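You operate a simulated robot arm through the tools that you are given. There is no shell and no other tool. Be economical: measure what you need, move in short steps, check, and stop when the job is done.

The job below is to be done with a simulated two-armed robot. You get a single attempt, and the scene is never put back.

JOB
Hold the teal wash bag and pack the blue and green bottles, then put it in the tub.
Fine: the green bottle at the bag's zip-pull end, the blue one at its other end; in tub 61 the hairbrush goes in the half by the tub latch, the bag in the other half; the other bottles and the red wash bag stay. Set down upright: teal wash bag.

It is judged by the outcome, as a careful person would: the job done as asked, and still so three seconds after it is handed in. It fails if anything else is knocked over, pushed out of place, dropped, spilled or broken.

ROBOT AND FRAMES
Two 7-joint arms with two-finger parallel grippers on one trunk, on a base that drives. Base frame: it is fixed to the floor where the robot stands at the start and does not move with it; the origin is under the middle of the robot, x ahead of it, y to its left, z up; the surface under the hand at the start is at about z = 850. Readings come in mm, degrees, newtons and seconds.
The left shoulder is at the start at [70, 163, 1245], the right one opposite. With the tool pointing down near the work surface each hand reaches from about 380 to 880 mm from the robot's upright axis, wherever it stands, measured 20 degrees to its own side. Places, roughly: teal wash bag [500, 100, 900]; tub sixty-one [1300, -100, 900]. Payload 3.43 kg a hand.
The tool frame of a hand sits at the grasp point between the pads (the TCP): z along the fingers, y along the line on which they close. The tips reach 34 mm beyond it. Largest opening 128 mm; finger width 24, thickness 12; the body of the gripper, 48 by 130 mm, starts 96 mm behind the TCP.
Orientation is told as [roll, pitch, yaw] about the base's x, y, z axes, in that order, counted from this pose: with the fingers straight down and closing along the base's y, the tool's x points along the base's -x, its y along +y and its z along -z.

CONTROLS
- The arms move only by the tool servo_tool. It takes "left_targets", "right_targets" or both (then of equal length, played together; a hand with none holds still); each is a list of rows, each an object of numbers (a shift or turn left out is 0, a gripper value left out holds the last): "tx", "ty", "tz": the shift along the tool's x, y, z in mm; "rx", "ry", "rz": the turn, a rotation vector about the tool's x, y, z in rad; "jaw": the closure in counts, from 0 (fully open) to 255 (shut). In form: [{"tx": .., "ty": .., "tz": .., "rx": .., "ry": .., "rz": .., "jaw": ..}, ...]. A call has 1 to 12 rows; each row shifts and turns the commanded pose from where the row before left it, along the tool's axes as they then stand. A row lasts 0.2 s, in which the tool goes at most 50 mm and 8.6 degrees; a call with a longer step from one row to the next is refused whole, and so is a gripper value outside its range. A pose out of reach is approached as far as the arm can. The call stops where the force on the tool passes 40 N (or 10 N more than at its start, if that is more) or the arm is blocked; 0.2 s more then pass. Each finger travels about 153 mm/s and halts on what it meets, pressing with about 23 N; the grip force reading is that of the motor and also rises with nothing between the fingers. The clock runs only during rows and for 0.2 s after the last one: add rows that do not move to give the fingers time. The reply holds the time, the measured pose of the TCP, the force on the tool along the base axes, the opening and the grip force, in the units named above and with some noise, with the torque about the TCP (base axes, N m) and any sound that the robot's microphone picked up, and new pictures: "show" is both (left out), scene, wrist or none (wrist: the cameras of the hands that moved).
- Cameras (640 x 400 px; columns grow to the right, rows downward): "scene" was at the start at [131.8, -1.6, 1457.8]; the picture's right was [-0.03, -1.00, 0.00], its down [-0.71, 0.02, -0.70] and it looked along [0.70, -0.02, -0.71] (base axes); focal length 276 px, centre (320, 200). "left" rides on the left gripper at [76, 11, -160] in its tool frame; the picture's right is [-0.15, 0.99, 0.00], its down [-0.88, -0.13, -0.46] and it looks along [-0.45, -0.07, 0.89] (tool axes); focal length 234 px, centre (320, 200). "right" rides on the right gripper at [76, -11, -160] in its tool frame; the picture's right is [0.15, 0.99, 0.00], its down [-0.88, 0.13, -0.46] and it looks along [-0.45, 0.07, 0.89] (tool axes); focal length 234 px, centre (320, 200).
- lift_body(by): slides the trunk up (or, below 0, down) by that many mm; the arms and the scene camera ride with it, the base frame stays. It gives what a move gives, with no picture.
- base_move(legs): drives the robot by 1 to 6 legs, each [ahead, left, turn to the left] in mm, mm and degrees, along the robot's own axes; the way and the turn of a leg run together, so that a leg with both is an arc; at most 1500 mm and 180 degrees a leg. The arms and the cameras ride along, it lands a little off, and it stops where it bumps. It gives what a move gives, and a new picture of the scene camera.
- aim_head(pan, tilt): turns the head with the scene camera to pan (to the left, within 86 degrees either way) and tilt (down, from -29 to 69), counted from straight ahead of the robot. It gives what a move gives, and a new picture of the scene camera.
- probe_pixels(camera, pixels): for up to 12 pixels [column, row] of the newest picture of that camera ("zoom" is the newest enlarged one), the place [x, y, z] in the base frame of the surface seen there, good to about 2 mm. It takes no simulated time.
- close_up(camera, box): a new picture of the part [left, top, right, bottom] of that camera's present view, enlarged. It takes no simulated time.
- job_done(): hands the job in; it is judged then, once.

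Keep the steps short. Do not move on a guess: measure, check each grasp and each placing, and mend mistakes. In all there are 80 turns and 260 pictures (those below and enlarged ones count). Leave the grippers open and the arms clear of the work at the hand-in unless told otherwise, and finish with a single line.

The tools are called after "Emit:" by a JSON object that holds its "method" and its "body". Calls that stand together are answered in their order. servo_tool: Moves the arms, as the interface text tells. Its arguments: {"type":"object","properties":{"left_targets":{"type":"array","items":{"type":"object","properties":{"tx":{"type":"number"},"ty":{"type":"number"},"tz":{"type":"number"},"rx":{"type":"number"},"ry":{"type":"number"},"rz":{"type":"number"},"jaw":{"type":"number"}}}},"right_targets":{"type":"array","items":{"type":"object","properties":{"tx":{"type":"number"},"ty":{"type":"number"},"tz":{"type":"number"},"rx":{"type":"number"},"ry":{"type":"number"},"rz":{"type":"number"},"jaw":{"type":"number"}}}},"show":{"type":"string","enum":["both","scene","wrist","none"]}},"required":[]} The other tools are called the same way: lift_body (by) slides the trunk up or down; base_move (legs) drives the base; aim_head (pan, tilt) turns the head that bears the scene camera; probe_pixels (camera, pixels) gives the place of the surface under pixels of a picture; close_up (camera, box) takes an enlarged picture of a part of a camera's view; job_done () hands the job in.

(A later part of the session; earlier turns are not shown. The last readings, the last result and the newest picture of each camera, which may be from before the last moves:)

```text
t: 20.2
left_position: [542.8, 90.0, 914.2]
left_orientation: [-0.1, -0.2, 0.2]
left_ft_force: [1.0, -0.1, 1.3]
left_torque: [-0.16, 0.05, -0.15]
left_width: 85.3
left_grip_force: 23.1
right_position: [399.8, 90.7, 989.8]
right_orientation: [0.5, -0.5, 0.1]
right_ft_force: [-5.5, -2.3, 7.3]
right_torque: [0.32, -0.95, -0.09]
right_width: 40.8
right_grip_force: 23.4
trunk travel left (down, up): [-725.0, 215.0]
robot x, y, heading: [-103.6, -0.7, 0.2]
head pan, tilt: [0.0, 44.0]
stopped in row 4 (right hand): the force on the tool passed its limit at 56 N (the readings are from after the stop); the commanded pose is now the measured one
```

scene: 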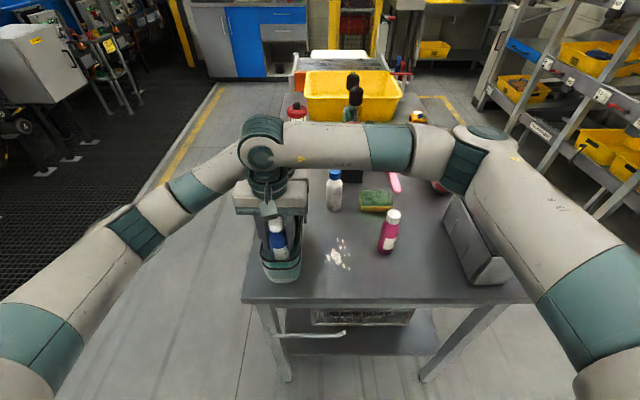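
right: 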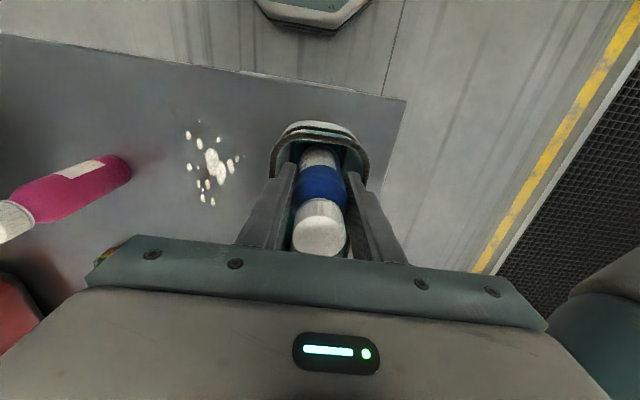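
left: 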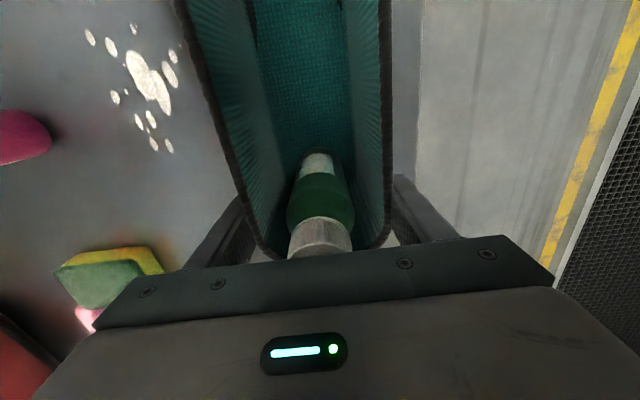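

Stopped at z 990 with a force spike. I'll look closely at what is touching.

Emit:
{"method": "close_up", "body": {"camera": "right", "box": [240, 100, 400, 260]}}

Emit:
{"method": "close_up", "body": {"camera": "scene", "box": [220, 100, 340, 300]}}

Emit:
{"method": "close_up", "body": {"camera": "left", "box": [140, 0, 460, 270]}}

```text
2.50 times, centred on (320, 180) of right
```

zoom: 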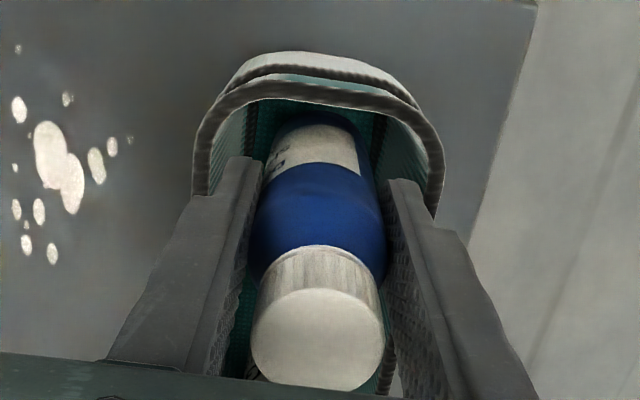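

```text
2.00 times, centred on (280, 200) of scene
```

zoom: 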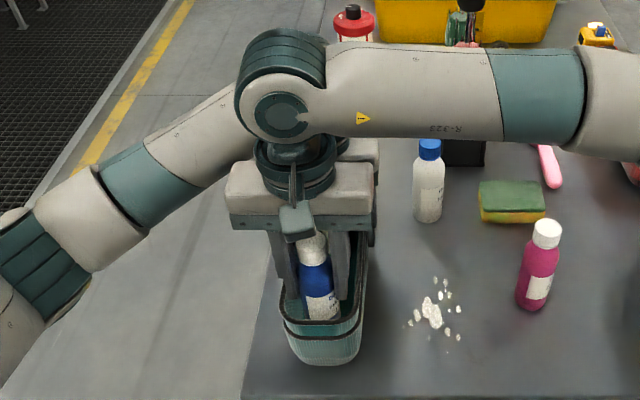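

```text
1.48 times, centred on (300, 135) of left
```

zoom: 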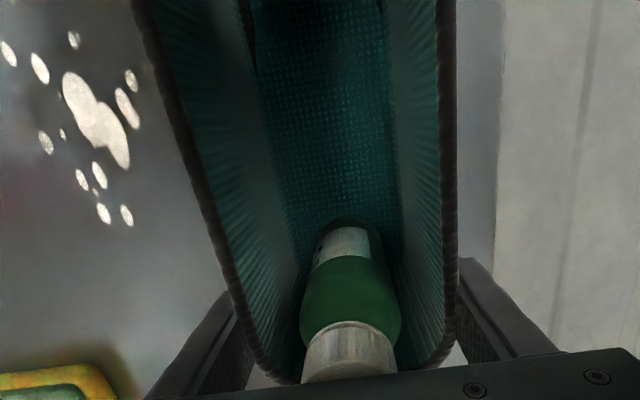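

The force and torque put the contact high on the front of the right hand: it met the left hand's camera side, not the bag. I'll raise the right 100 mm, then open the left, lean it forward 20° (palm still clears the green cap) and hold again.

Emit:
{"method": "servo_tool", "body": {"right_targets": [{"tz": -40}, {"tz": -45}, {"tz": -20}, {}, {}, {}, {}, {}, {}], "left_targets": [{}, {}, {"jaw": 50}, {"tz": -4}, {"ry": 0.12}, {"ry": 0.12}, {"ry": 0.11}, {"jaw": 92}, {}]}}

```text
t: 22.2
left_position: [544.9, 89.4, 917.2]
left_orientation: [-0.1, 20.0, 0.1]
left_ft_force: [1.5, -0.2, 3.3]
left_torque: [-0.01, 0.3, 0.09]
left_width: 85.3
left_grip_force: 23.0
right_position: [400.7, 90.5, 1093.7]
right_orientation: [0.5, -0.4, 0.2]
right_ft_force: [0.3, 0.5, -0.7]
right_torque: [-0.03, 0.02, 0.02]
right_width: 40.7
right_grip_force: 22.7
trunk travel left (down, up): [-725.0, 215.0]
robot x, y, heading: [-102.3, -4.0, 0.0]
head pan, tilt: [0.0, 44.0]
```

scene: 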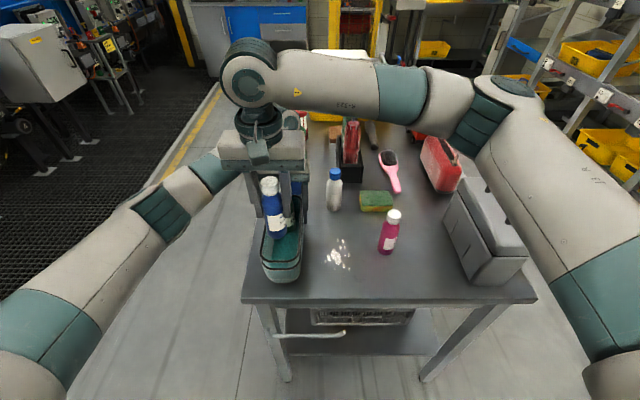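
right: 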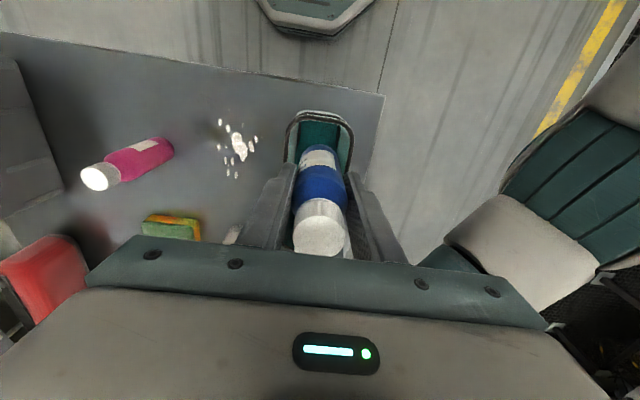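
left: 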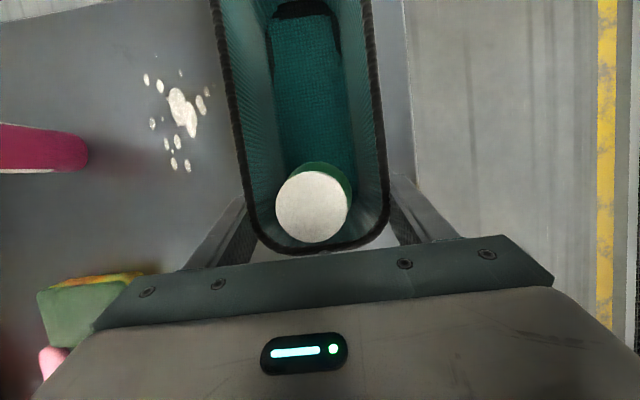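

The left camera now shows the green cap well clear and the bag in place. Lowering blue again, slower near the earlier stop.

Emit:
{"method": "servo_tool", "body": {"right_targets": [{"tz": 40}, {"tz": 40}, {"tz": 20}, {"tz": 15}, {"tz": 10}, {"tz": 10}, {"tz": 8}]}}

```text
t: 23.8
left_position: [544.6, 89.9, 917.6]
left_orientation: [0.0, 19.9, 0.0]
left_ft_force: [-1.7, -1.0, 2.5]
left_torque: [-0.02, -0.06, 0.02]
left_width: 84.9
left_grip_force: 22.8
right_position: [401.3, 89.9, 949.8]
right_orientation: [0.5, -0.4, 0.1]
right_ft_force: [0.0, -0.6, -2.2]
right_torque: [0.0, 0.01, 0.02]
right_width: 40.8
right_grip_force: 22.9
trunk travel left (down, up): [-725.0, 215.0]
robot x, y, heading: [-98.6, -0.8, 0.2]
head pan, tilt: [0.0, 44.0]
```

scene: 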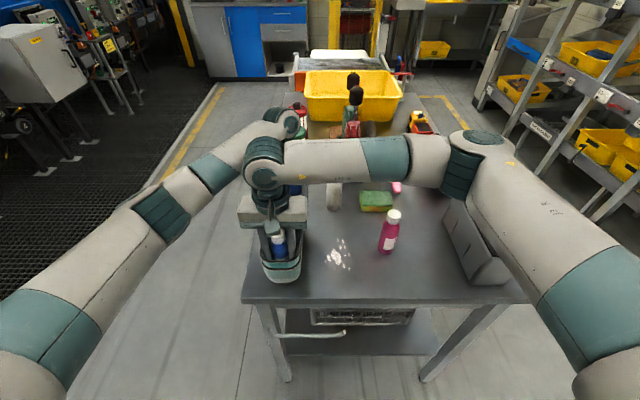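
right: 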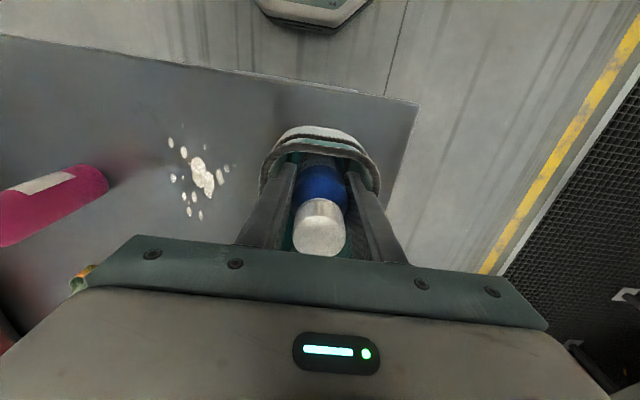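

No contact this time. Settling the last few mm.

Emit:
{"method": "servo_tool", "body": {"right_targets": [{"tz": 2}, {"tz": 1.5}, {}], "show": "none"}}

```text
t: 24.6
left_position: [543.4, 90.1, 916.8]
left_orientation: [0.0, 19.9, 0.1]
left_ft_force: [-1.1, -0.5, 2.9]
left_torque: [-0.01, -0.09, 0.05]
left_width: 85.2
left_grip_force: 23.0
right_position: [400.5, 90.8, 947.2]
right_orientation: [0.4, -0.4, 0.1]
right_ft_force: [-0.3, -0.2, -0.9]
right_torque: [0.0, 0.0, 0.0]
right_width: 40.8
right_grip_force: 23.3
trunk travel left (down, up): [-725.0, 215.0]
robot x, y, heading: [-97.3, -0.5, 0.0]
head pan, tilt: [0.0, 44.0]
```

Emit:
{"method": "servo_tool", "body": {"right_targets": [{"tz": 1.5}, {"tz": 1}, {}], "show": "none"}}

```text
t: 25.4
left_position: [543.5, 90.7, 916.9]
left_orientation: [0.0, 20.0, 0.0]
left_ft_force: [-1.5, 0.5, 2.6]
left_torque: [0.01, -0.06, 0.04]
left_width: 85.5
left_grip_force: 23.1
right_position: [401.6, 91.5, 945.6]
right_orientation: [0.4, -0.3, 0.1]
right_ft_force: [-1.6, 0.2, -0.3]
right_torque: [-0.01, 0.0, 0.0]
right_width: 41.0
right_grip_force: 23.3
trunk travel left (down, up): [-725.0, 215.0]
robot x, y, heading: [-106.2, 0.5, -0.2]
head pan, tilt: [0.0, 44.0]
```

Within about a millimetre of the floor, weight starting to come off. Opening slightly and rising.

Emit:
{"method": "servo_tool", "body": {"right_targets": [{"tz": 0.8}, {"jaw": 162}, {}, {"tz": -15}, {"tz": -40}, {"tz": -45}, {"tz": -45}, {"tz": -30}]}}

```text
t: 27.2
left_position: [545.0, 90.4, 918.3]
left_orientation: [0.0, 19.9, 0.2]
left_ft_force: [-1.4, 0.1, 2.8]
left_torque: [-0.02, -0.31, 0.06]
left_width: 85.0
left_grip_force: 23.4
right_position: [399.7, 89.9, 1119.4]
right_orientation: [0.4, -0.5, 0.1]
right_ft_force: [-0.6, -0.7, 0.7]
right_torque: [0.0, 0.0, -0.02]
right_width: 46.7
right_grip_force: 0.1
trunk travel left (down, up): [-725.0, 215.0]
robot x, y, heading: [-99.5, -1.6, 0.2]
head pan, tilt: [0.0, 44.0]
```

scene: 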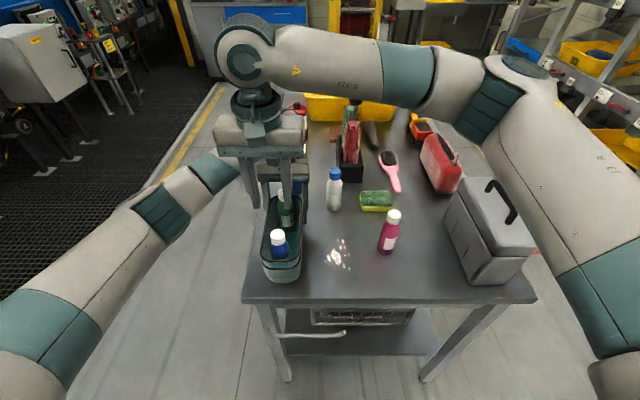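
right: 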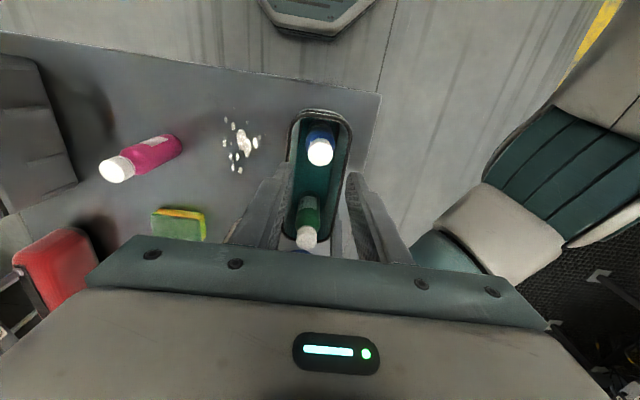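

Both bottles are packed. The left now lets go and rises; right swings back to its side.

Emit:
{"method": "servo_tool", "body": {"left_targets": [{"jaw": 20}, {}, {"tz": -35}, {"tz": -40}, {"tz": -45}, {"tz": -45}, {"ry": -0.12}, {"ry": -0.12}, {"ry": -0.11}], "right_targets": [{"ty": -45}, {"ty": -45}, {"ty": -45}, {"ty": -45}, {"ty": -45}, {"ty": -45}, {"ty": -30}, {}, {}], "show": "both"}}

Emit:
{"method": "close_up", "body": {"camera": "scene", "box": [240, 140, 480, 290]}}

```text
t: 29.2
left_position: [599.1, 90.9, 1071.8]
left_orientation: [0.0, -0.2, 0.2]
left_ft_force: [-0.5, -0.2, 0.0]
left_torque: [0.01, -0.06, -0.02]
left_width: 118.2
left_grip_force: 0.1
right_position: [400.3, -210.8, 1116.6]
right_orientation: [0.2, -0.4, 0.1]
right_ft_force: [-0.6, 1.0, 0.7]
right_torque: [0.0, -0.02, 0.02]
right_width: 46.7
right_grip_force: 0.0
trunk travel left (down, up): [-725.0, 215.0]
robot x, y, heading: [-102.3, 0.9, 0.2]
head pan, tilt: [0.0, 44.0]
```

scene: 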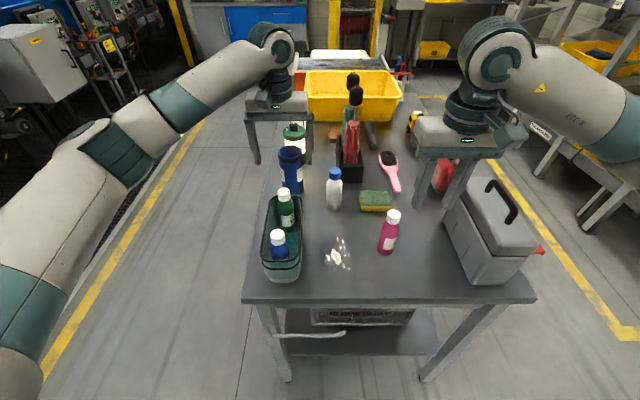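
right: 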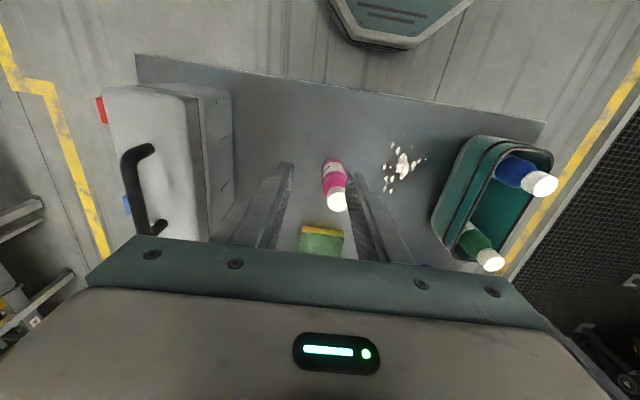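
left: 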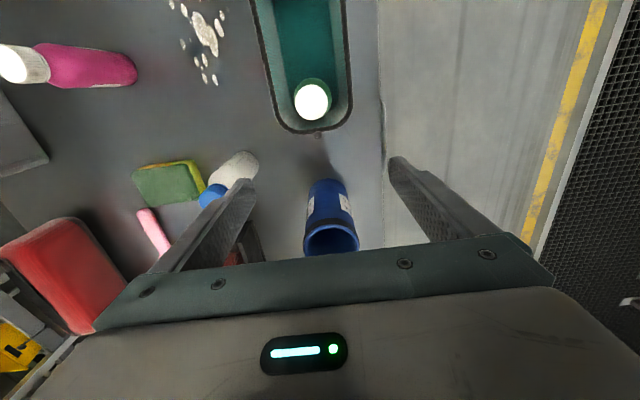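

```text
2.67 times, centred on (360, 215) of scene
```

zoom: 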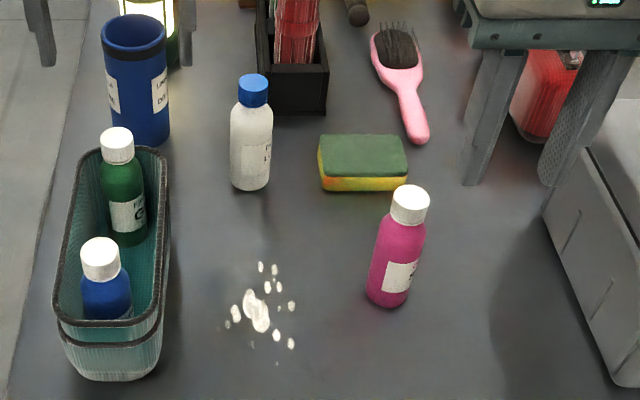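

Packed well: green at the zip-pull end, blue at the other. Before grasping brush and bag, a closer look at the tub for the latch.

Emit:
{"method": "close_up", "body": {"camera": "scene", "box": [280, 40, 430, 135]}}

Emit:
{"method": "probe_pixels", "body": {"camera": "scene", "pixels": [[386, 152], [390, 165], [392, 173], [395, 180], [397, 188], [394, 190], [385, 170], [399, 169], [357, 110], [372, 100]]}}

```text
4.21 times, centred on (355, 88) of scene
```

zoom: 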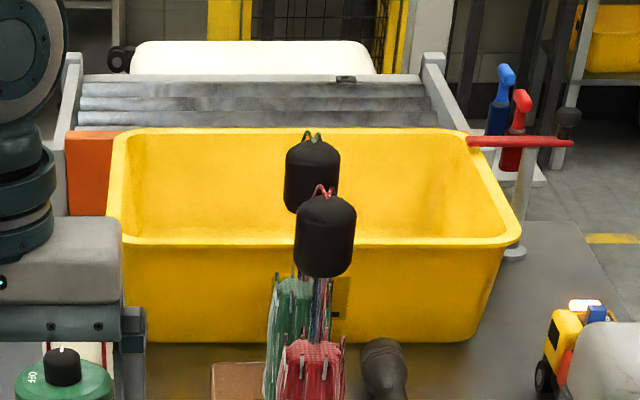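

```text
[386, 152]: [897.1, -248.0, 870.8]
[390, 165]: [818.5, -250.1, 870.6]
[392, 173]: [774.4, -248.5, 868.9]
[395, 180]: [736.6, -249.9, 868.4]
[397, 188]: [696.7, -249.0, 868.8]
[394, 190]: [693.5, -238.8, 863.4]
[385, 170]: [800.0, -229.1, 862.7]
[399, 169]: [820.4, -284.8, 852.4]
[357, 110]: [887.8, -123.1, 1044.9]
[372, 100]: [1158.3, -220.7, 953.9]
```

The brush handle lies along y ≈ -249, x 693–800, top z 869. The latch isn't clear from here; I'll see it from the side later. Driving forward 100 mm for reach to the brush.

Emit:
{"method": "base_move", "body": {"legs": [[100, 0, 0]]}}

Emit:
{"method": "servo_tool", "body": {"right_targets": [{"tx": -45, "ty": -5}, {"tx": -45, "ty": -5}, {"tx": -45, "ty": -5, "jaw": 130}, {"tx": -45, "ty": -5}, {"tx": -45, "ty": -5}, {"tx": -45, "ty": -5}, {"tx": -15, "ty": -8, "tz": 30}, {"tz": 40}, {"tz": 40}], "left_targets": [{"tx": 45}, {"tx": 45}, {"tx": 45}, {"tx": 45}, {"tx": 45}, {}, {}, {}, {}]}}

```text
t: 30.4
left_position: [699.7, 90.3, 1072.1]
left_orientation: [0.0, -0.3, 0.1]
left_ft_force: [-0.2, 0.3, -0.7]
left_torque: [0.01, 0.03, 0.02]
left_width: 118.0
left_grip_force: 0.0
right_position: [500.6, -210.1, 1117.9]
right_orientation: [0.4, -0.3, 0.0]
right_ft_force: [0.7, 0.3, 0.7]
right_torque: [0.01, -0.02, 0.02]
right_width: 46.6
right_grip_force: 0.0
trunk travel left (down, up): [-725.0, 215.0]
robot x, y, heading: [-0.4, 1.6, -0.2]
head pan, tilt: [0.0, 44.0]
```

scene: 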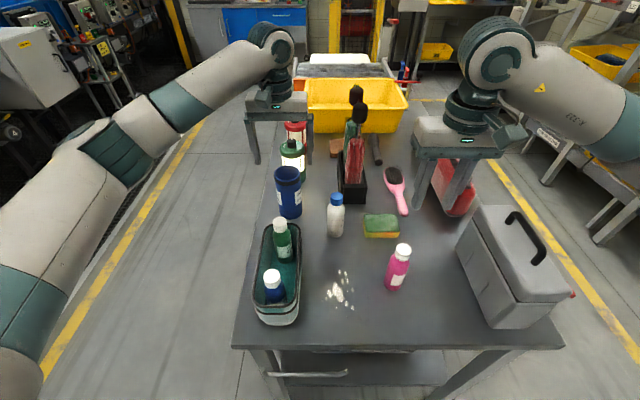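

```text
t: 32.4
left_position: [476.8, 89.8, 1071.2]
left_orientation: [0.0, -0.1, 0.1]
left_ft_force: [0.0, 0.6, 0.2]
left_torque: [0.0, -0.03, 0.03]
left_width: 118.0
left_grip_force: 0.0
right_position: [788.0, -246.5, 1007.8]
right_orientation: [0.4, -0.4, 0.1]
right_ft_force: [-0.1, 0.5, -0.3]
right_torque: [-0.04, 0.05, 0.02]
right_width: 62.8
right_grip_force: 0.1
trunk travel left (down, up): [-725.0, 215.0]
robot x, y, heading: [0.1, 2.3, -0.2]
head pan, tilt: [0.0, 44.0]
```

scene: 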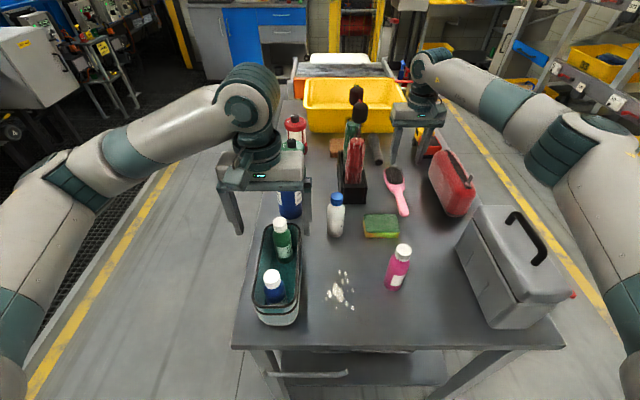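
right: 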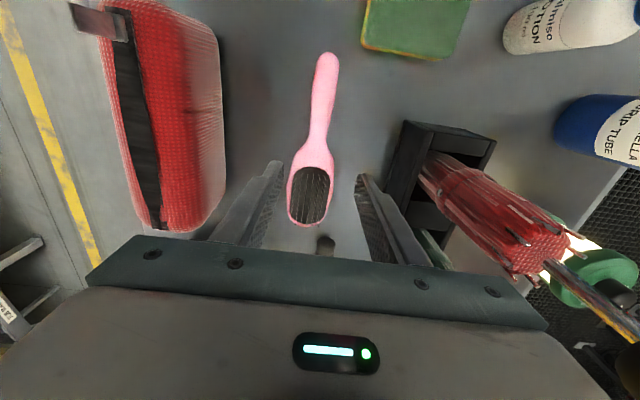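
left: 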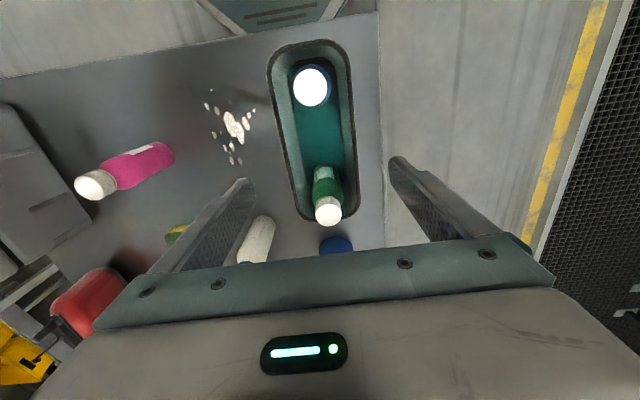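

Measuring brush handle points in the right wrist view and the bag rim in the left.

Emit:
{"method": "probe_pixels", "body": {"camera": "right", "pixels": [[326, 62], [323, 90], [320, 115], [317, 135], [310, 165], [311, 115], [330, 115], [292, 190], [333, 170], [312, 215], [309, 135], [326, 135]]}}

Emit:
{"method": "probe_pixels", "body": {"camera": "left", "pixels": [[285, 140], [353, 140], [277, 110], [350, 110], [310, 47], [318, 213], [320, 140]]}}

```text
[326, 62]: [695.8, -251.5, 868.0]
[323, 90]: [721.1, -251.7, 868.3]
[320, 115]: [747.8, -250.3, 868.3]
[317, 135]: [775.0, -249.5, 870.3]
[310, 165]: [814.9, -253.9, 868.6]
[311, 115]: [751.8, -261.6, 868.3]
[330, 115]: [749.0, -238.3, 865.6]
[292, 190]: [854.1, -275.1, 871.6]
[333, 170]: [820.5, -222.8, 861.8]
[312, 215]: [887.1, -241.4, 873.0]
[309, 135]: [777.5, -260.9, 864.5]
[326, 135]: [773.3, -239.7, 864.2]
```

```text
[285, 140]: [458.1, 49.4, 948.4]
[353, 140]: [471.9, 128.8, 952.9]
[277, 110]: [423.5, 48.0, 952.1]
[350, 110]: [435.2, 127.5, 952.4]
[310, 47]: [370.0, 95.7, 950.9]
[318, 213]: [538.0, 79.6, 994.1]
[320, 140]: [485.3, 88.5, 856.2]
```

Handle at y -250. Right lowers at x 773 to z 890; left lowers over the bag's middle to z 912.

Emit:
{"method": "servo_tool", "body": {"right_targets": [{"tx": 15, "ty": -3.5}, {"tz": 40}, {"tz": 40}, {"tz": 25}, {"tz": 12}, {}], "left_targets": [{"tx": 4, "ty": -1, "jaw": 10}, {"tz": 40}, {"tz": 40}, {"tz": 40}, {"tz": 38}, {}]}}

```text
t: 33.8
left_position: [471.2, 89.6, 913.3]
left_orientation: [-0.1, -0.2, 0.2]
left_ft_force: [-0.2, 0.4, -0.7]
left_torque: [0.02, 0.03, 0.02]
left_width: 122.7
left_grip_force: 0.1
right_position: [773.5, -249.6, 891.3]
right_orientation: [0.4, -0.4, 0.1]
right_ft_force: [0.8, -0.2, -0.7]
right_torque: [0.02, 0.02, 0.0]
right_width: 62.7
right_grip_force: 0.1
trunk travel left (down, up): [-725.0, 215.0]
robot x, y, heading: [2.5, 0.4, -0.2]
head pan, tilt: [0.0, 44.0]
```

scene: 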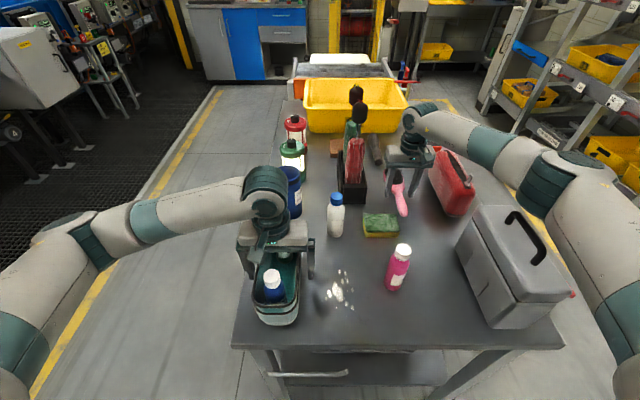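
right: 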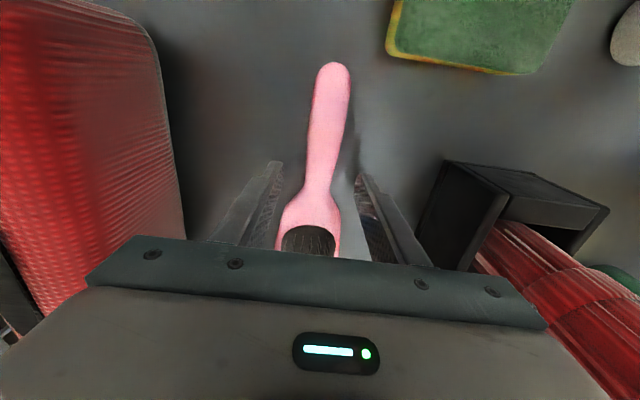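
left: 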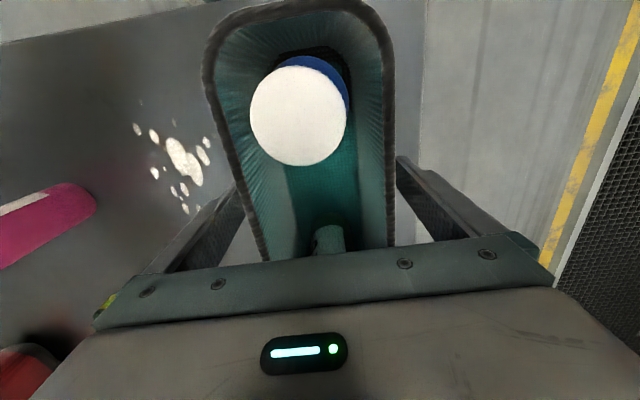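

Closing both hands.

Emit:
{"method": "servo_tool", "body": {"right_targets": [{"jaw": 255}, {}, {}, {}, {}], "left_targets": [{"ty": -0.5, "jaw": 60}, {"jaw": 110}, {}, {}, {}]}}

```text
t: 35.0
left_position: [471.3, 89.1, 913.7]
left_orientation: [-0.1, -0.3, 0.2]
left_ft_force: [1.5, 2.1, 0.2]
left_torque: [-0.07, -0.05, 0.05]
left_width: 85.3
left_grip_force: 22.7
right_position: [773.2, -249.5, 891.3]
right_orientation: [0.4, -0.4, 0.0]
right_ft_force: [-0.4, 0.5, 0.2]
right_torque: [-0.01, -0.08, -0.05]
right_width: 24.2
right_grip_force: 22.9
trunk travel left (down, up): [-725.0, 215.0]
robot x, y, heading: [-0.8, 0.2, -0.0]
head pan, tilt: [0.0, 44.0]
```

scene: 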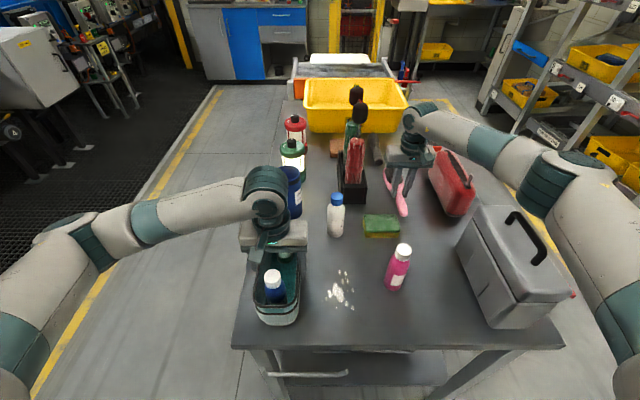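
right: 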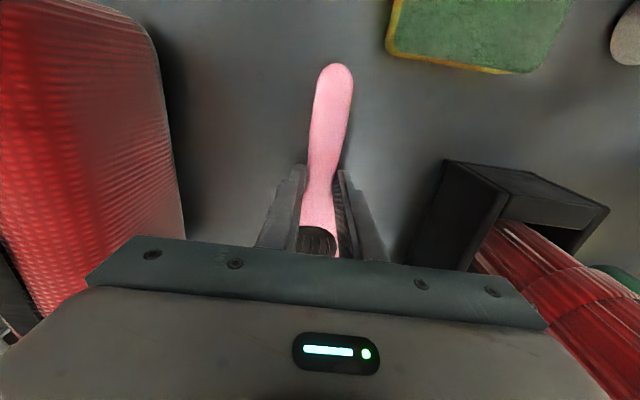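
left: 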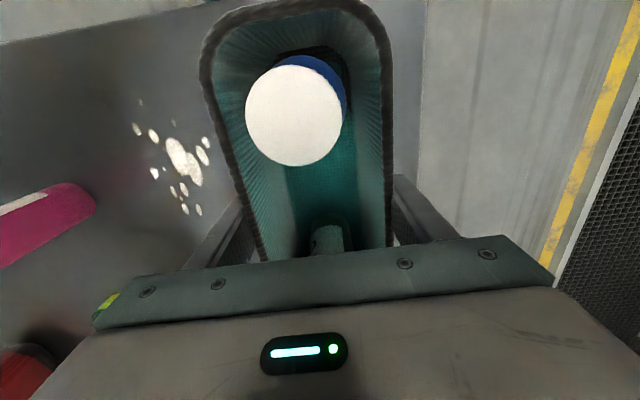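

Both grips confirmed (bag 85 mm, handle 24 mm). Lifting both, gently first.

Emit:
{"method": "servo_tool", "body": {"right_targets": [{"tz": -10}, {"tz": -30}, {"tz": -40}, {"tz": -45}, {"tz": -45}, {"tz": -45}, {"tz": -10, "tx": 30}, {"tx": 45}, {"tx": 45}, {"tx": 45}, {"tx": 45}], "left_targets": [{"tz": -6}, {"tz": -10}, {"tz": -15}, {"tz": -20}, {"tz": -30}, {"tz": -35}, {"tz": -35}, {"tz": -35}, {"tz": -20}, {}, {}]}}

```text
t: 37.4
left_position: [469.6, 89.9, 1119.4]
left_orientation: [0.1, -0.2, 0.1]
left_ft_force: [0.0, -0.1, -3.9]
left_torque: [-0.04, -0.05, -0.02]
left_width: 85.1
left_grip_force: 22.9
right_position: [560.6, -252.1, 1114.4]
right_orientation: [0.5, -0.5, 0.1]
right_ft_force: [-1.0, 0.1, 0.3]
right_torque: [0.05, -0.02, -0.03]
right_width: 0.0
right_grip_force: 23.1
trunk travel left (down, up): [-725.0, 215.0]
robot x, y, heading: [-0.9, -2.7, -0.2]
head pan, tilt: [0.0, 44.0]
```

scene: 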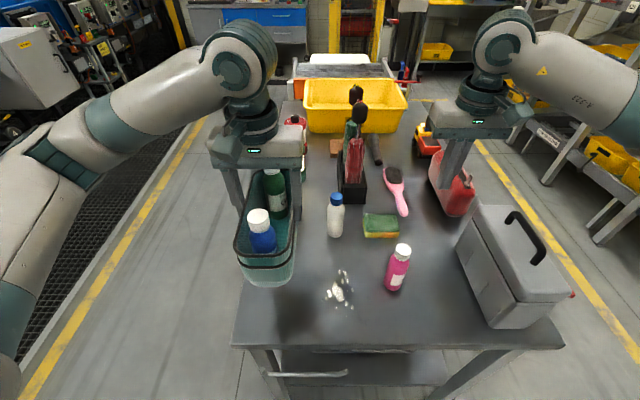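
right: 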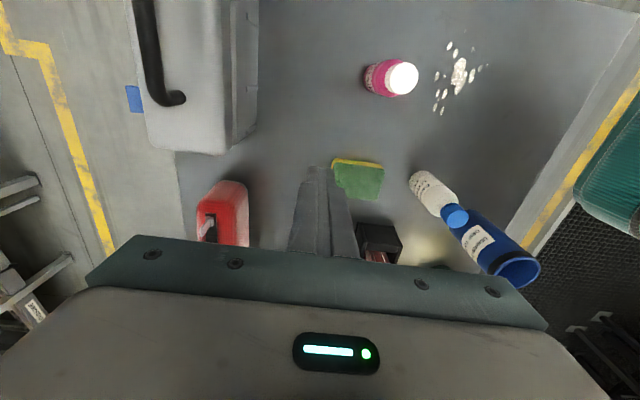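
left: 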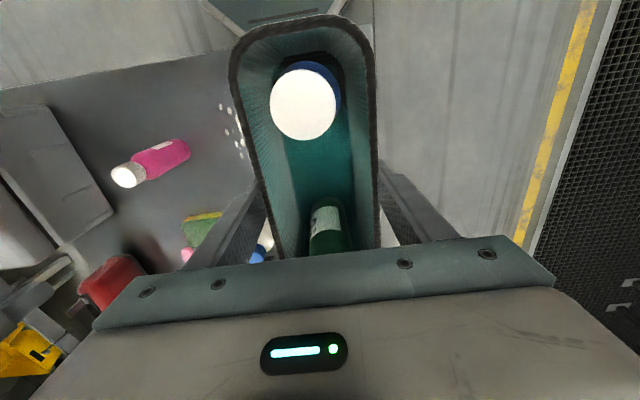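

The bag came up well, but the brush slipped out: the tips only caught the top half of the handle. Reopening and going back, this time to lower; first measure where the brush lies.

Emit:
{"method": "servo_tool", "body": {"right_targets": [{"tx": -45, "jaw": 145}, {"tx": -45}, {"tx": -45}, {"tx": -45}, {"tx": -30, "tz": 30}, {"tz": 40}, {"tz": 40}], "show": "wrist"}}

```text
t: 39.0
left_position: [473.0, 89.6, 1117.8]
left_orientation: [0.0, 0.0, 0.1]
left_ft_force: [-0.2, 0.0, -5.1]
left_torque: [0.02, 0.02, 0.0]
left_width: 85.3
left_grip_force: 22.8
right_position: [773.8, -251.0, 1006.2]
right_orientation: [0.5, -0.4, 0.0]
right_ft_force: [-0.4, 0.2, -0.3]
right_torque: [0.02, -0.01, 0.0]
right_width: 54.8
right_grip_force: 0.0
trunk travel left (down, up): [-725.0, 215.0]
robot x, y, heading: [-2.2, -0.2, -0.2]
head pan, tilt: [0.0, 44.0]
```

right: 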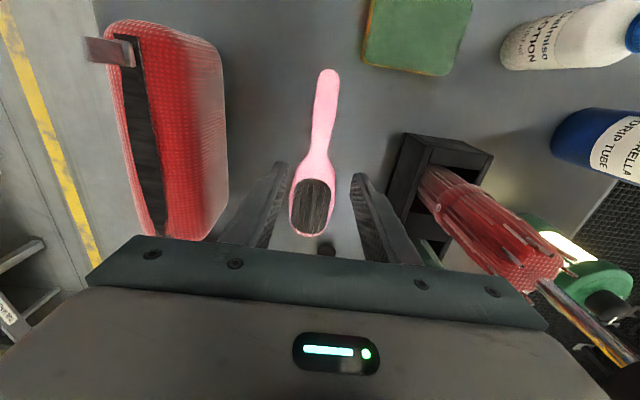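

Emit:
{"method": "probe_pixels", "body": {"camera": "right", "pixels": [[328, 75], [326, 100], [322, 125], [319, 145], [313, 180], [313, 125], [332, 125], [311, 145], [328, 145], [310, 235]]}}

```text
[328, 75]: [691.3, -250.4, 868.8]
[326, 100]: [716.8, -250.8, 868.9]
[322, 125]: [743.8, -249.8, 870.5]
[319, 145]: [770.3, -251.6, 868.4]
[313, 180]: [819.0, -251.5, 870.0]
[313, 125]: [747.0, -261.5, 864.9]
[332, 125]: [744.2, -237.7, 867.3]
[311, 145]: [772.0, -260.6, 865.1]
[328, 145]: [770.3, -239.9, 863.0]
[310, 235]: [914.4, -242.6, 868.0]
```

The brush hasn't moved. Lowering until tips almost touch the table (TCP ≈ 885) and closing.

Emit:
{"method": "servo_tool", "body": {"right_targets": [{"tz": 40}, {"tz": 40}, {"tz": 25}, {"tz": 12}, {"tz": 5}, {"jaw": 255}, {}, {}, {}], "show": "wrist"}}

```text
t: 41.0
left_position: [471.6, 89.7, 1119.5]
left_orientation: [0.0, 0.0, 0.1]
left_ft_force: [-0.5, -0.9, -4.0]
left_torque: [0.0, -0.05, -0.01]
left_width: 85.3
left_grip_force: 23.2
right_position: [774.3, -249.7, 883.9]
right_orientation: [0.4, -0.4, 0.0]
right_ft_force: [0.0, 0.1, -0.2]
right_torque: [-0.02, -0.03, 0.0]
right_width: 24.6
right_grip_force: 23.0
trunk travel left (down, up): [-725.0, 215.0]
robot x, y, heading: [-3.0, -0.3, 0.2]
head pan, tilt: [0.0, 44.0]
```

right: 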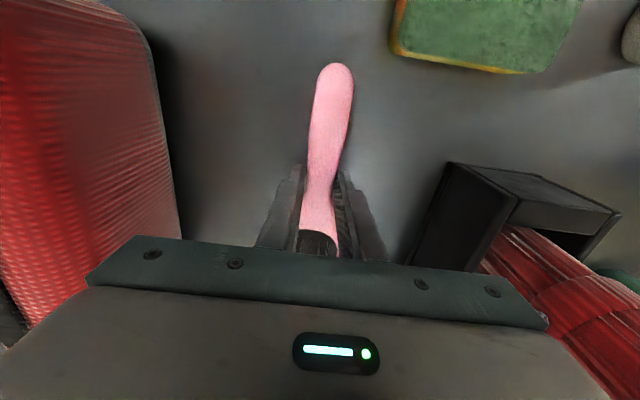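

Lifting a little and checking that the brush comes along.

Emit:
{"method": "servo_tool", "body": {"right_targets": [{"tz": -8}, {"tz": -10}, {"tz": -15}, {}], "show": "wrist"}}

```text
t: 42.0
left_position: [472.8, 88.7, 1118.1]
left_orientation: [0.0, -0.1, 0.0]
left_ft_force: [-0.4, 0.4, -4.8]
left_torque: [-0.03, 0.03, 0.04]
left_width: 85.1
left_grip_force: 23.4
right_position: [772.2, -250.4, 915.7]
right_orientation: [0.4, -0.3, 0.2]
right_ft_force: [-0.8, -0.2, -0.4]
right_torque: [0.02, 0.03, -0.03]
right_width: 24.4
right_grip_force: 22.9
trunk travel left (down, up): [-725.0, 215.0]
robot x, y, heading: [1.7, 2.1, -0.0]
head pan, tilt: [0.0, 44.0]
```

right: 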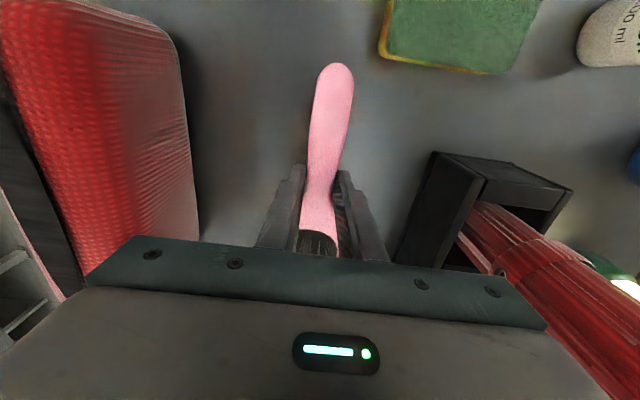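

The brush is firmly held now. Raising and drawing it in.

Emit:
{"method": "servo_tool", "body": {"right_targets": [{"tz": -45}, {"tz": -45}, {"tz": -45}, {"tz": -45}, {"tz": -30, "tx": 20}, {"tx": 45}, {"tx": 45}, {"tx": 45}, {"tx": 45}, {"tx": 45}, {"tx": 45}], "show": "both"}}

```text
t: 44.4
left_position: [470.6, 87.8, 1119.3]
left_orientation: [-0.1, -0.2, 0.1]
left_ft_force: [-0.6, -0.6, -4.6]
left_torque: [-0.04, -0.05, 0.03]
left_width: 85.1
left_grip_force: 22.8
right_position: [479.6, -253.3, 1125.7]
right_orientation: [0.3, -0.5, 0.2]
right_ft_force: [0.0, 0.4, -1.0]
right_torque: [0.02, 0.01, 0.01]
right_width: 24.4
right_grip_force: 22.5
trunk travel left (down, up): [-725.0, 215.0]
robot x, y, heading: [3.6, -0.5, 0.2]
head pan, tilt: [0.0, 44.0]
```

scene: 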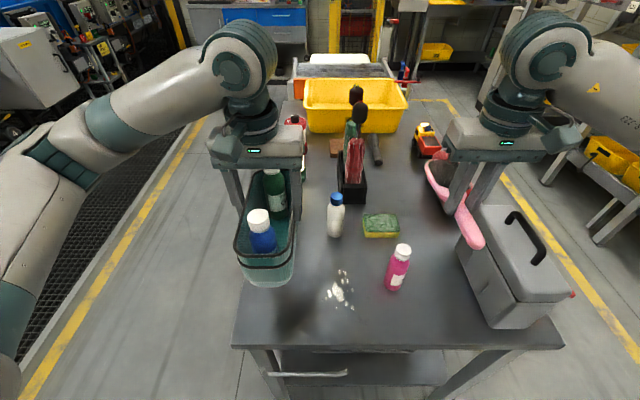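
right: 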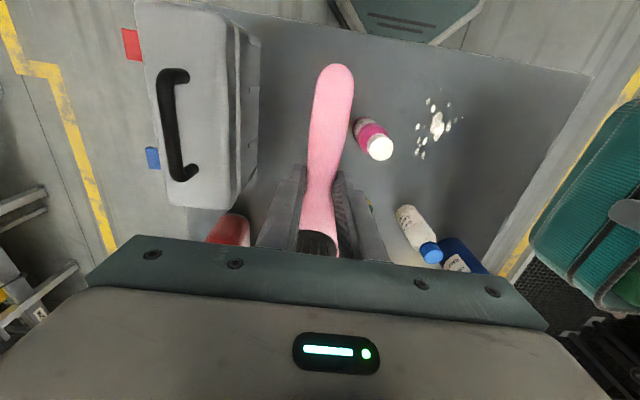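

Both items are carried safely. Backing away from the table and shifting left, then looking down the left aisle.

Emit:
{"method": "base_move", "body": {"legs": [[-300, 0, 0], [0, 560, 0]]}}

Emit:
{"method": "aim_head", "body": {"pan": -20, "tilt": 25}}

```text
t: 49.2
left_position: [179.4, 646.8, 1119.2]
left_orientation: [0.0, -0.1, -0.3]
left_ft_force: [0.4, 0.5, -3.6]
left_torque: [0.02, -0.02, 0.0]
left_width: 85.3
left_grip_force: 23.2
right_position: [185.8, 304.8, 1125.5]
right_orientation: [0.4, -0.4, -0.3]
right_ft_force: [-0.6, -0.1, -0.7]
right_torque: [-0.01, 0.08, 0.01]
right_width: 24.1
right_grip_force: 23.1
trunk travel left (down, up): [-725.0, 215.0]
robot x, y, heading: [-295.9, 558.6, -0.4]
head pan, tilt: [0.0, 44.0]
```

scene: 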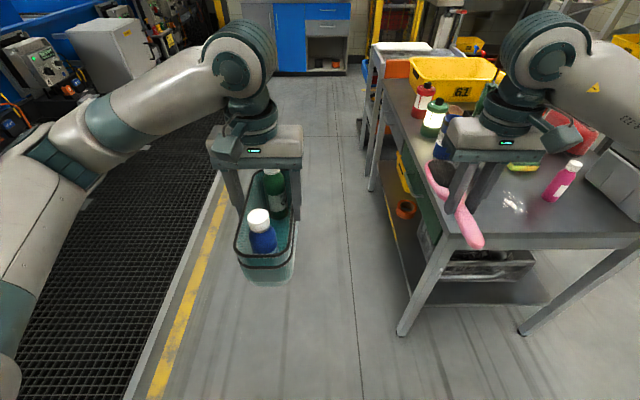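

```text
t: 50.0
left_position: [179.9, 646.9, 1119.3]
left_orientation: [-0.1, -0.1, -0.3]
left_ft_force: [0.5, 0.4, -3.5]
left_torque: [0.02, 0.0, 0.01]
left_width: 85.3
left_grip_force: 23.3
right_position: [185.6, 304.6, 1125.9]
right_orientation: [0.4, -0.4, -0.3]
right_ft_force: [-0.1, -0.1, -1.5]
right_torque: [-0.02, 0.04, 0.02]
right_width: 24.3
right_grip_force: 23.4
trunk travel left (down, up): [-725.0, 215.0]
robot x, y, heading: [-295.1, 560.3, -0.3]
head pan, tilt: [-20.0, 25.0]
```

scene: 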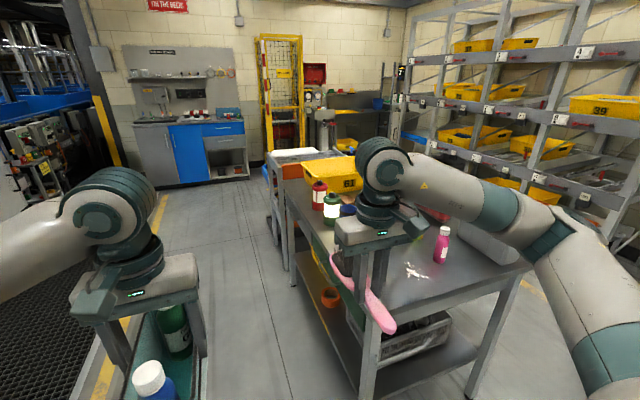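

Checking how far out and how low the right arm's elbow is before driving along the table.

Emit:
{"method": "probe_pixels", "body": {"camera": "scene", "pixels": [[550, 240], [590, 300], [520, 215], [470, 190], [540, 255], [575, 360], [610, 250], [347, 183], [335, 205], [318, 188], [385, 175], [285, 240]]}}

```text
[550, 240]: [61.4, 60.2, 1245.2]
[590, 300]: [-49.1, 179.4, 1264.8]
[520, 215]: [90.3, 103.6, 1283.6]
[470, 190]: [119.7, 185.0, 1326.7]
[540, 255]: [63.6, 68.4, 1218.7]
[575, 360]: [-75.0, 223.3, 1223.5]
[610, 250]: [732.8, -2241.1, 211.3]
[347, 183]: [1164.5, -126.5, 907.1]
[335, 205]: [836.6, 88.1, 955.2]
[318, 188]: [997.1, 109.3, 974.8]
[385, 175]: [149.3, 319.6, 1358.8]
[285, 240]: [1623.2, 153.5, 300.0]
```

The elbow passes at y ≈ 50, z > 1150, above everything on that edge (≤ 1000). Driving 1000 mm forward along the aisle and looking at the tub.

Emit:
{"method": "base_move", "body": {"legs": [[1000, 0, 0]]}}

Emit:
{"method": "aim_head", "body": {"pan": -45, "tilt": 35}}

```text
t: 55.2
left_position: [1176.5, 644.3, 1118.4]
left_orientation: [-0.1, -0.1, 0.0]
left_ft_force: [0.2, 0.6, -3.3]
left_torque: [0.01, 0.01, -0.03]
left_width: 85.2
left_grip_force: 22.9
right_position: [1185.4, 302.5, 1125.6]
right_orientation: [0.5, -0.5, 0.0]
right_ft_force: [-0.2, 0.1, -0.6]
right_torque: [0.05, 0.03, -0.01]
right_width: 24.0
right_grip_force: 22.9
trunk travel left (down, up): [-725.0, 215.0]
robot x, y, heading: [703.0, 553.6, -0.0]
head pan, tilt: [-20.0, 25.0]
```

scene: 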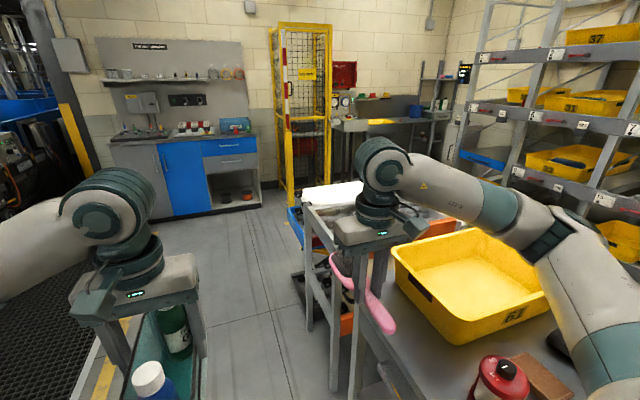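

```text
t: 56.1
left_position: [1175.8, 645.1, 1118.9]
left_orientation: [0.1, -0.1, 0.0]
left_ft_force: [0.1, 0.7, -4.8]
left_torque: [-0.01, 0.0, 0.0]
left_width: 85.3
left_grip_force: 23.0
right_position: [1185.4, 303.8, 1125.5]
right_orientation: [0.4, -0.4, -0.1]
right_ft_force: [-0.2, -0.1, -0.6]
right_torque: [0.02, 0.05, -0.02]
right_width: 24.0
right_grip_force: 22.9
trunk travel left (down, up): [-725.0, 215.0]
robot x, y, heading: [705.9, 557.2, 0.2]
head pan, tilt: [-45.0, 35.0]
```

scene: 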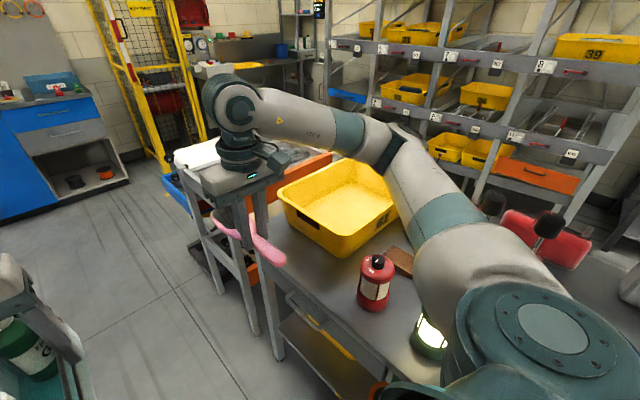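

Emit:
{"method": "close_up", "body": {"camera": "scene", "box": [265, 150, 425, 270]}}

```text
3.33 times, centred on (345, 210) of scene
```

zoom: 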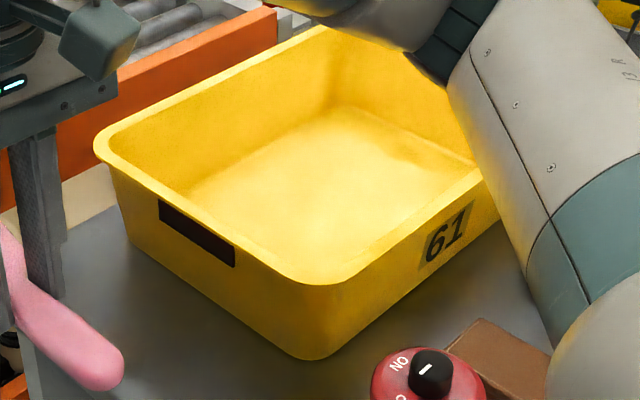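

The +y end of the tub has only a dark slot (handle). A red lever with a black knob was seen at the other (-y) end; I need to confirm. Driving alongside the tub and turning to face it.

Emit:
{"method": "base_move", "body": {"legs": [[590, 20, 0], [0, 0, -90]]}}

Emit:
{"method": "aim_head", "body": {"pan": 0, "tilt": 45}}

```text
t: 63.3
left_position: [1376.7, 103.8, 1118.7]
left_orientation: [-0.2, 0.0, -90.5]
left_ft_force: [-0.3, 1.3, -4.2]
left_torque: [0.01, -0.03, -0.01]
left_width: 85.1
left_grip_force: 23.3
right_position: [1034.6, 98.8, 1124.8]
right_orientation: [0.3, -0.3, -90.5]
right_ft_force: [-0.9, 0.3, -0.5]
right_torque: [0.06, 0.01, 0.01]
right_width: 24.3
right_grip_force: 23.4
trunk travel left (down, up): [-725.0, 215.0]
robot x, y, heading: [1293.9, 575.9, -90.8]
head pan, tilt: [-45.0, 35.0]
```

scene: 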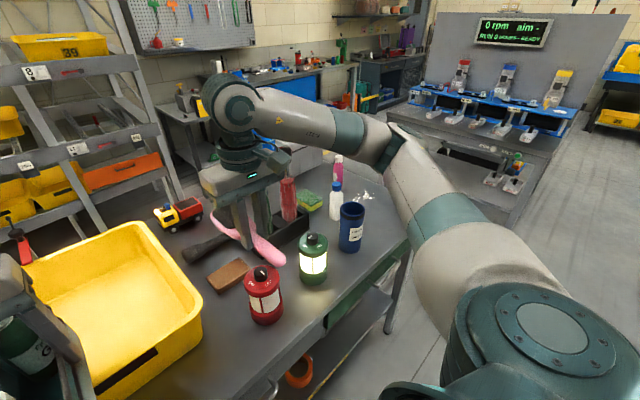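

```text
t: 64.4
left_position: [1376.5, 104.5, 1117.5]
left_orientation: [0.0, -0.2, -90.5]
left_ft_force: [-0.5, -0.4, -4.1]
left_torque: [0.04, 0.01, 0.03]
left_width: 85.4
left_grip_force: 23.3
right_position: [1035.5, 97.9, 1125.3]
right_orientation: [0.4, -0.4, -90.6]
right_ft_force: [-0.3, 1.2, -0.1]
right_torque: [0.04, 0.0, 0.01]
right_width: 24.0
right_grip_force: 22.9
trunk travel left (down, up): [-725.0, 215.0]
robot x, y, heading: [1290.4, 576.3, -90.5]
head pan, tilt: [0.0, 45.0]
```

scene: 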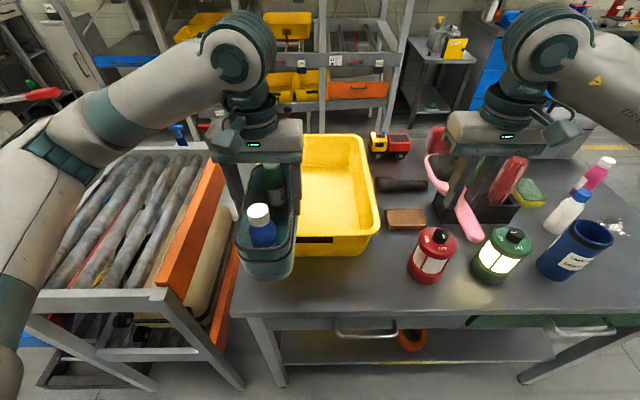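

Emit:
{"method": "close_up", "body": {"camera": "scene", "box": [150, 100, 390, 250]}}

Emit:
{"method": "close_up", "body": {"camera": "left", "box": [0, 0, 640, 400]}}

Emit:
{"method": "close_up", "body": {"camera": "right", "box": [0, 0, 640, 400]}}

```text
2.67 times, centred on (270, 175) of scene
```

zoom: 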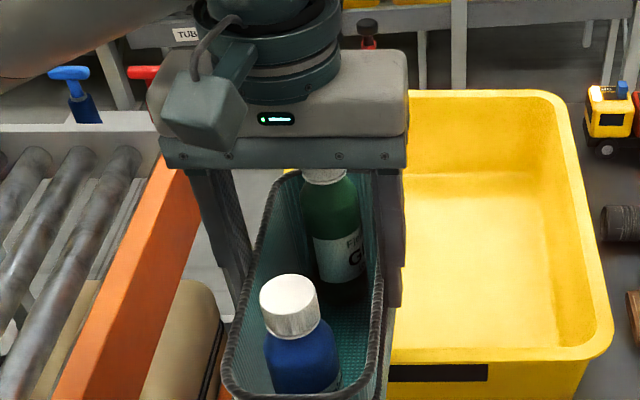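

```text
1.00 times, centred on (320, 200) of left (not enlarged: the box is as wide or as high as the picture)
```

zoom: 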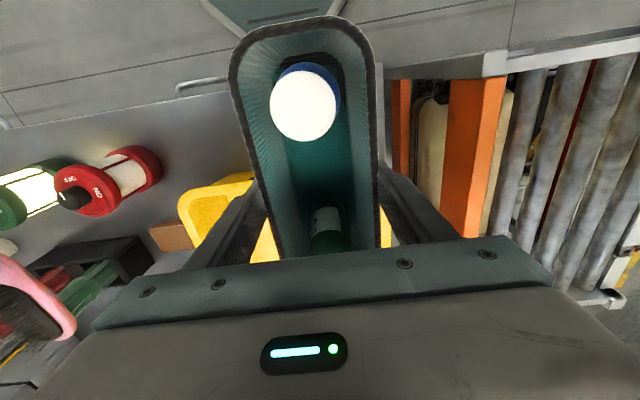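

```text
1.00 times, centred on (320, 200) of right (not enlarged: the box is as wide or as high as the picture)
```

zoom: 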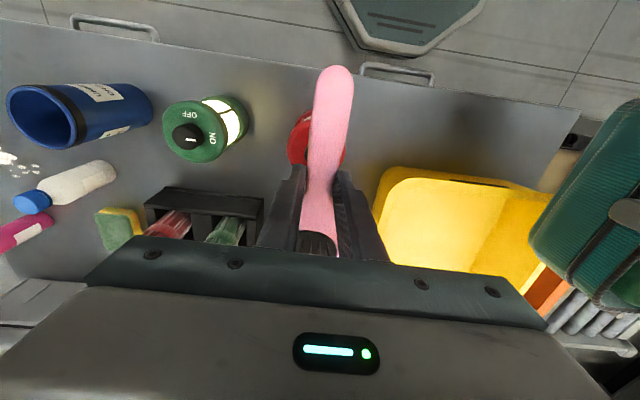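

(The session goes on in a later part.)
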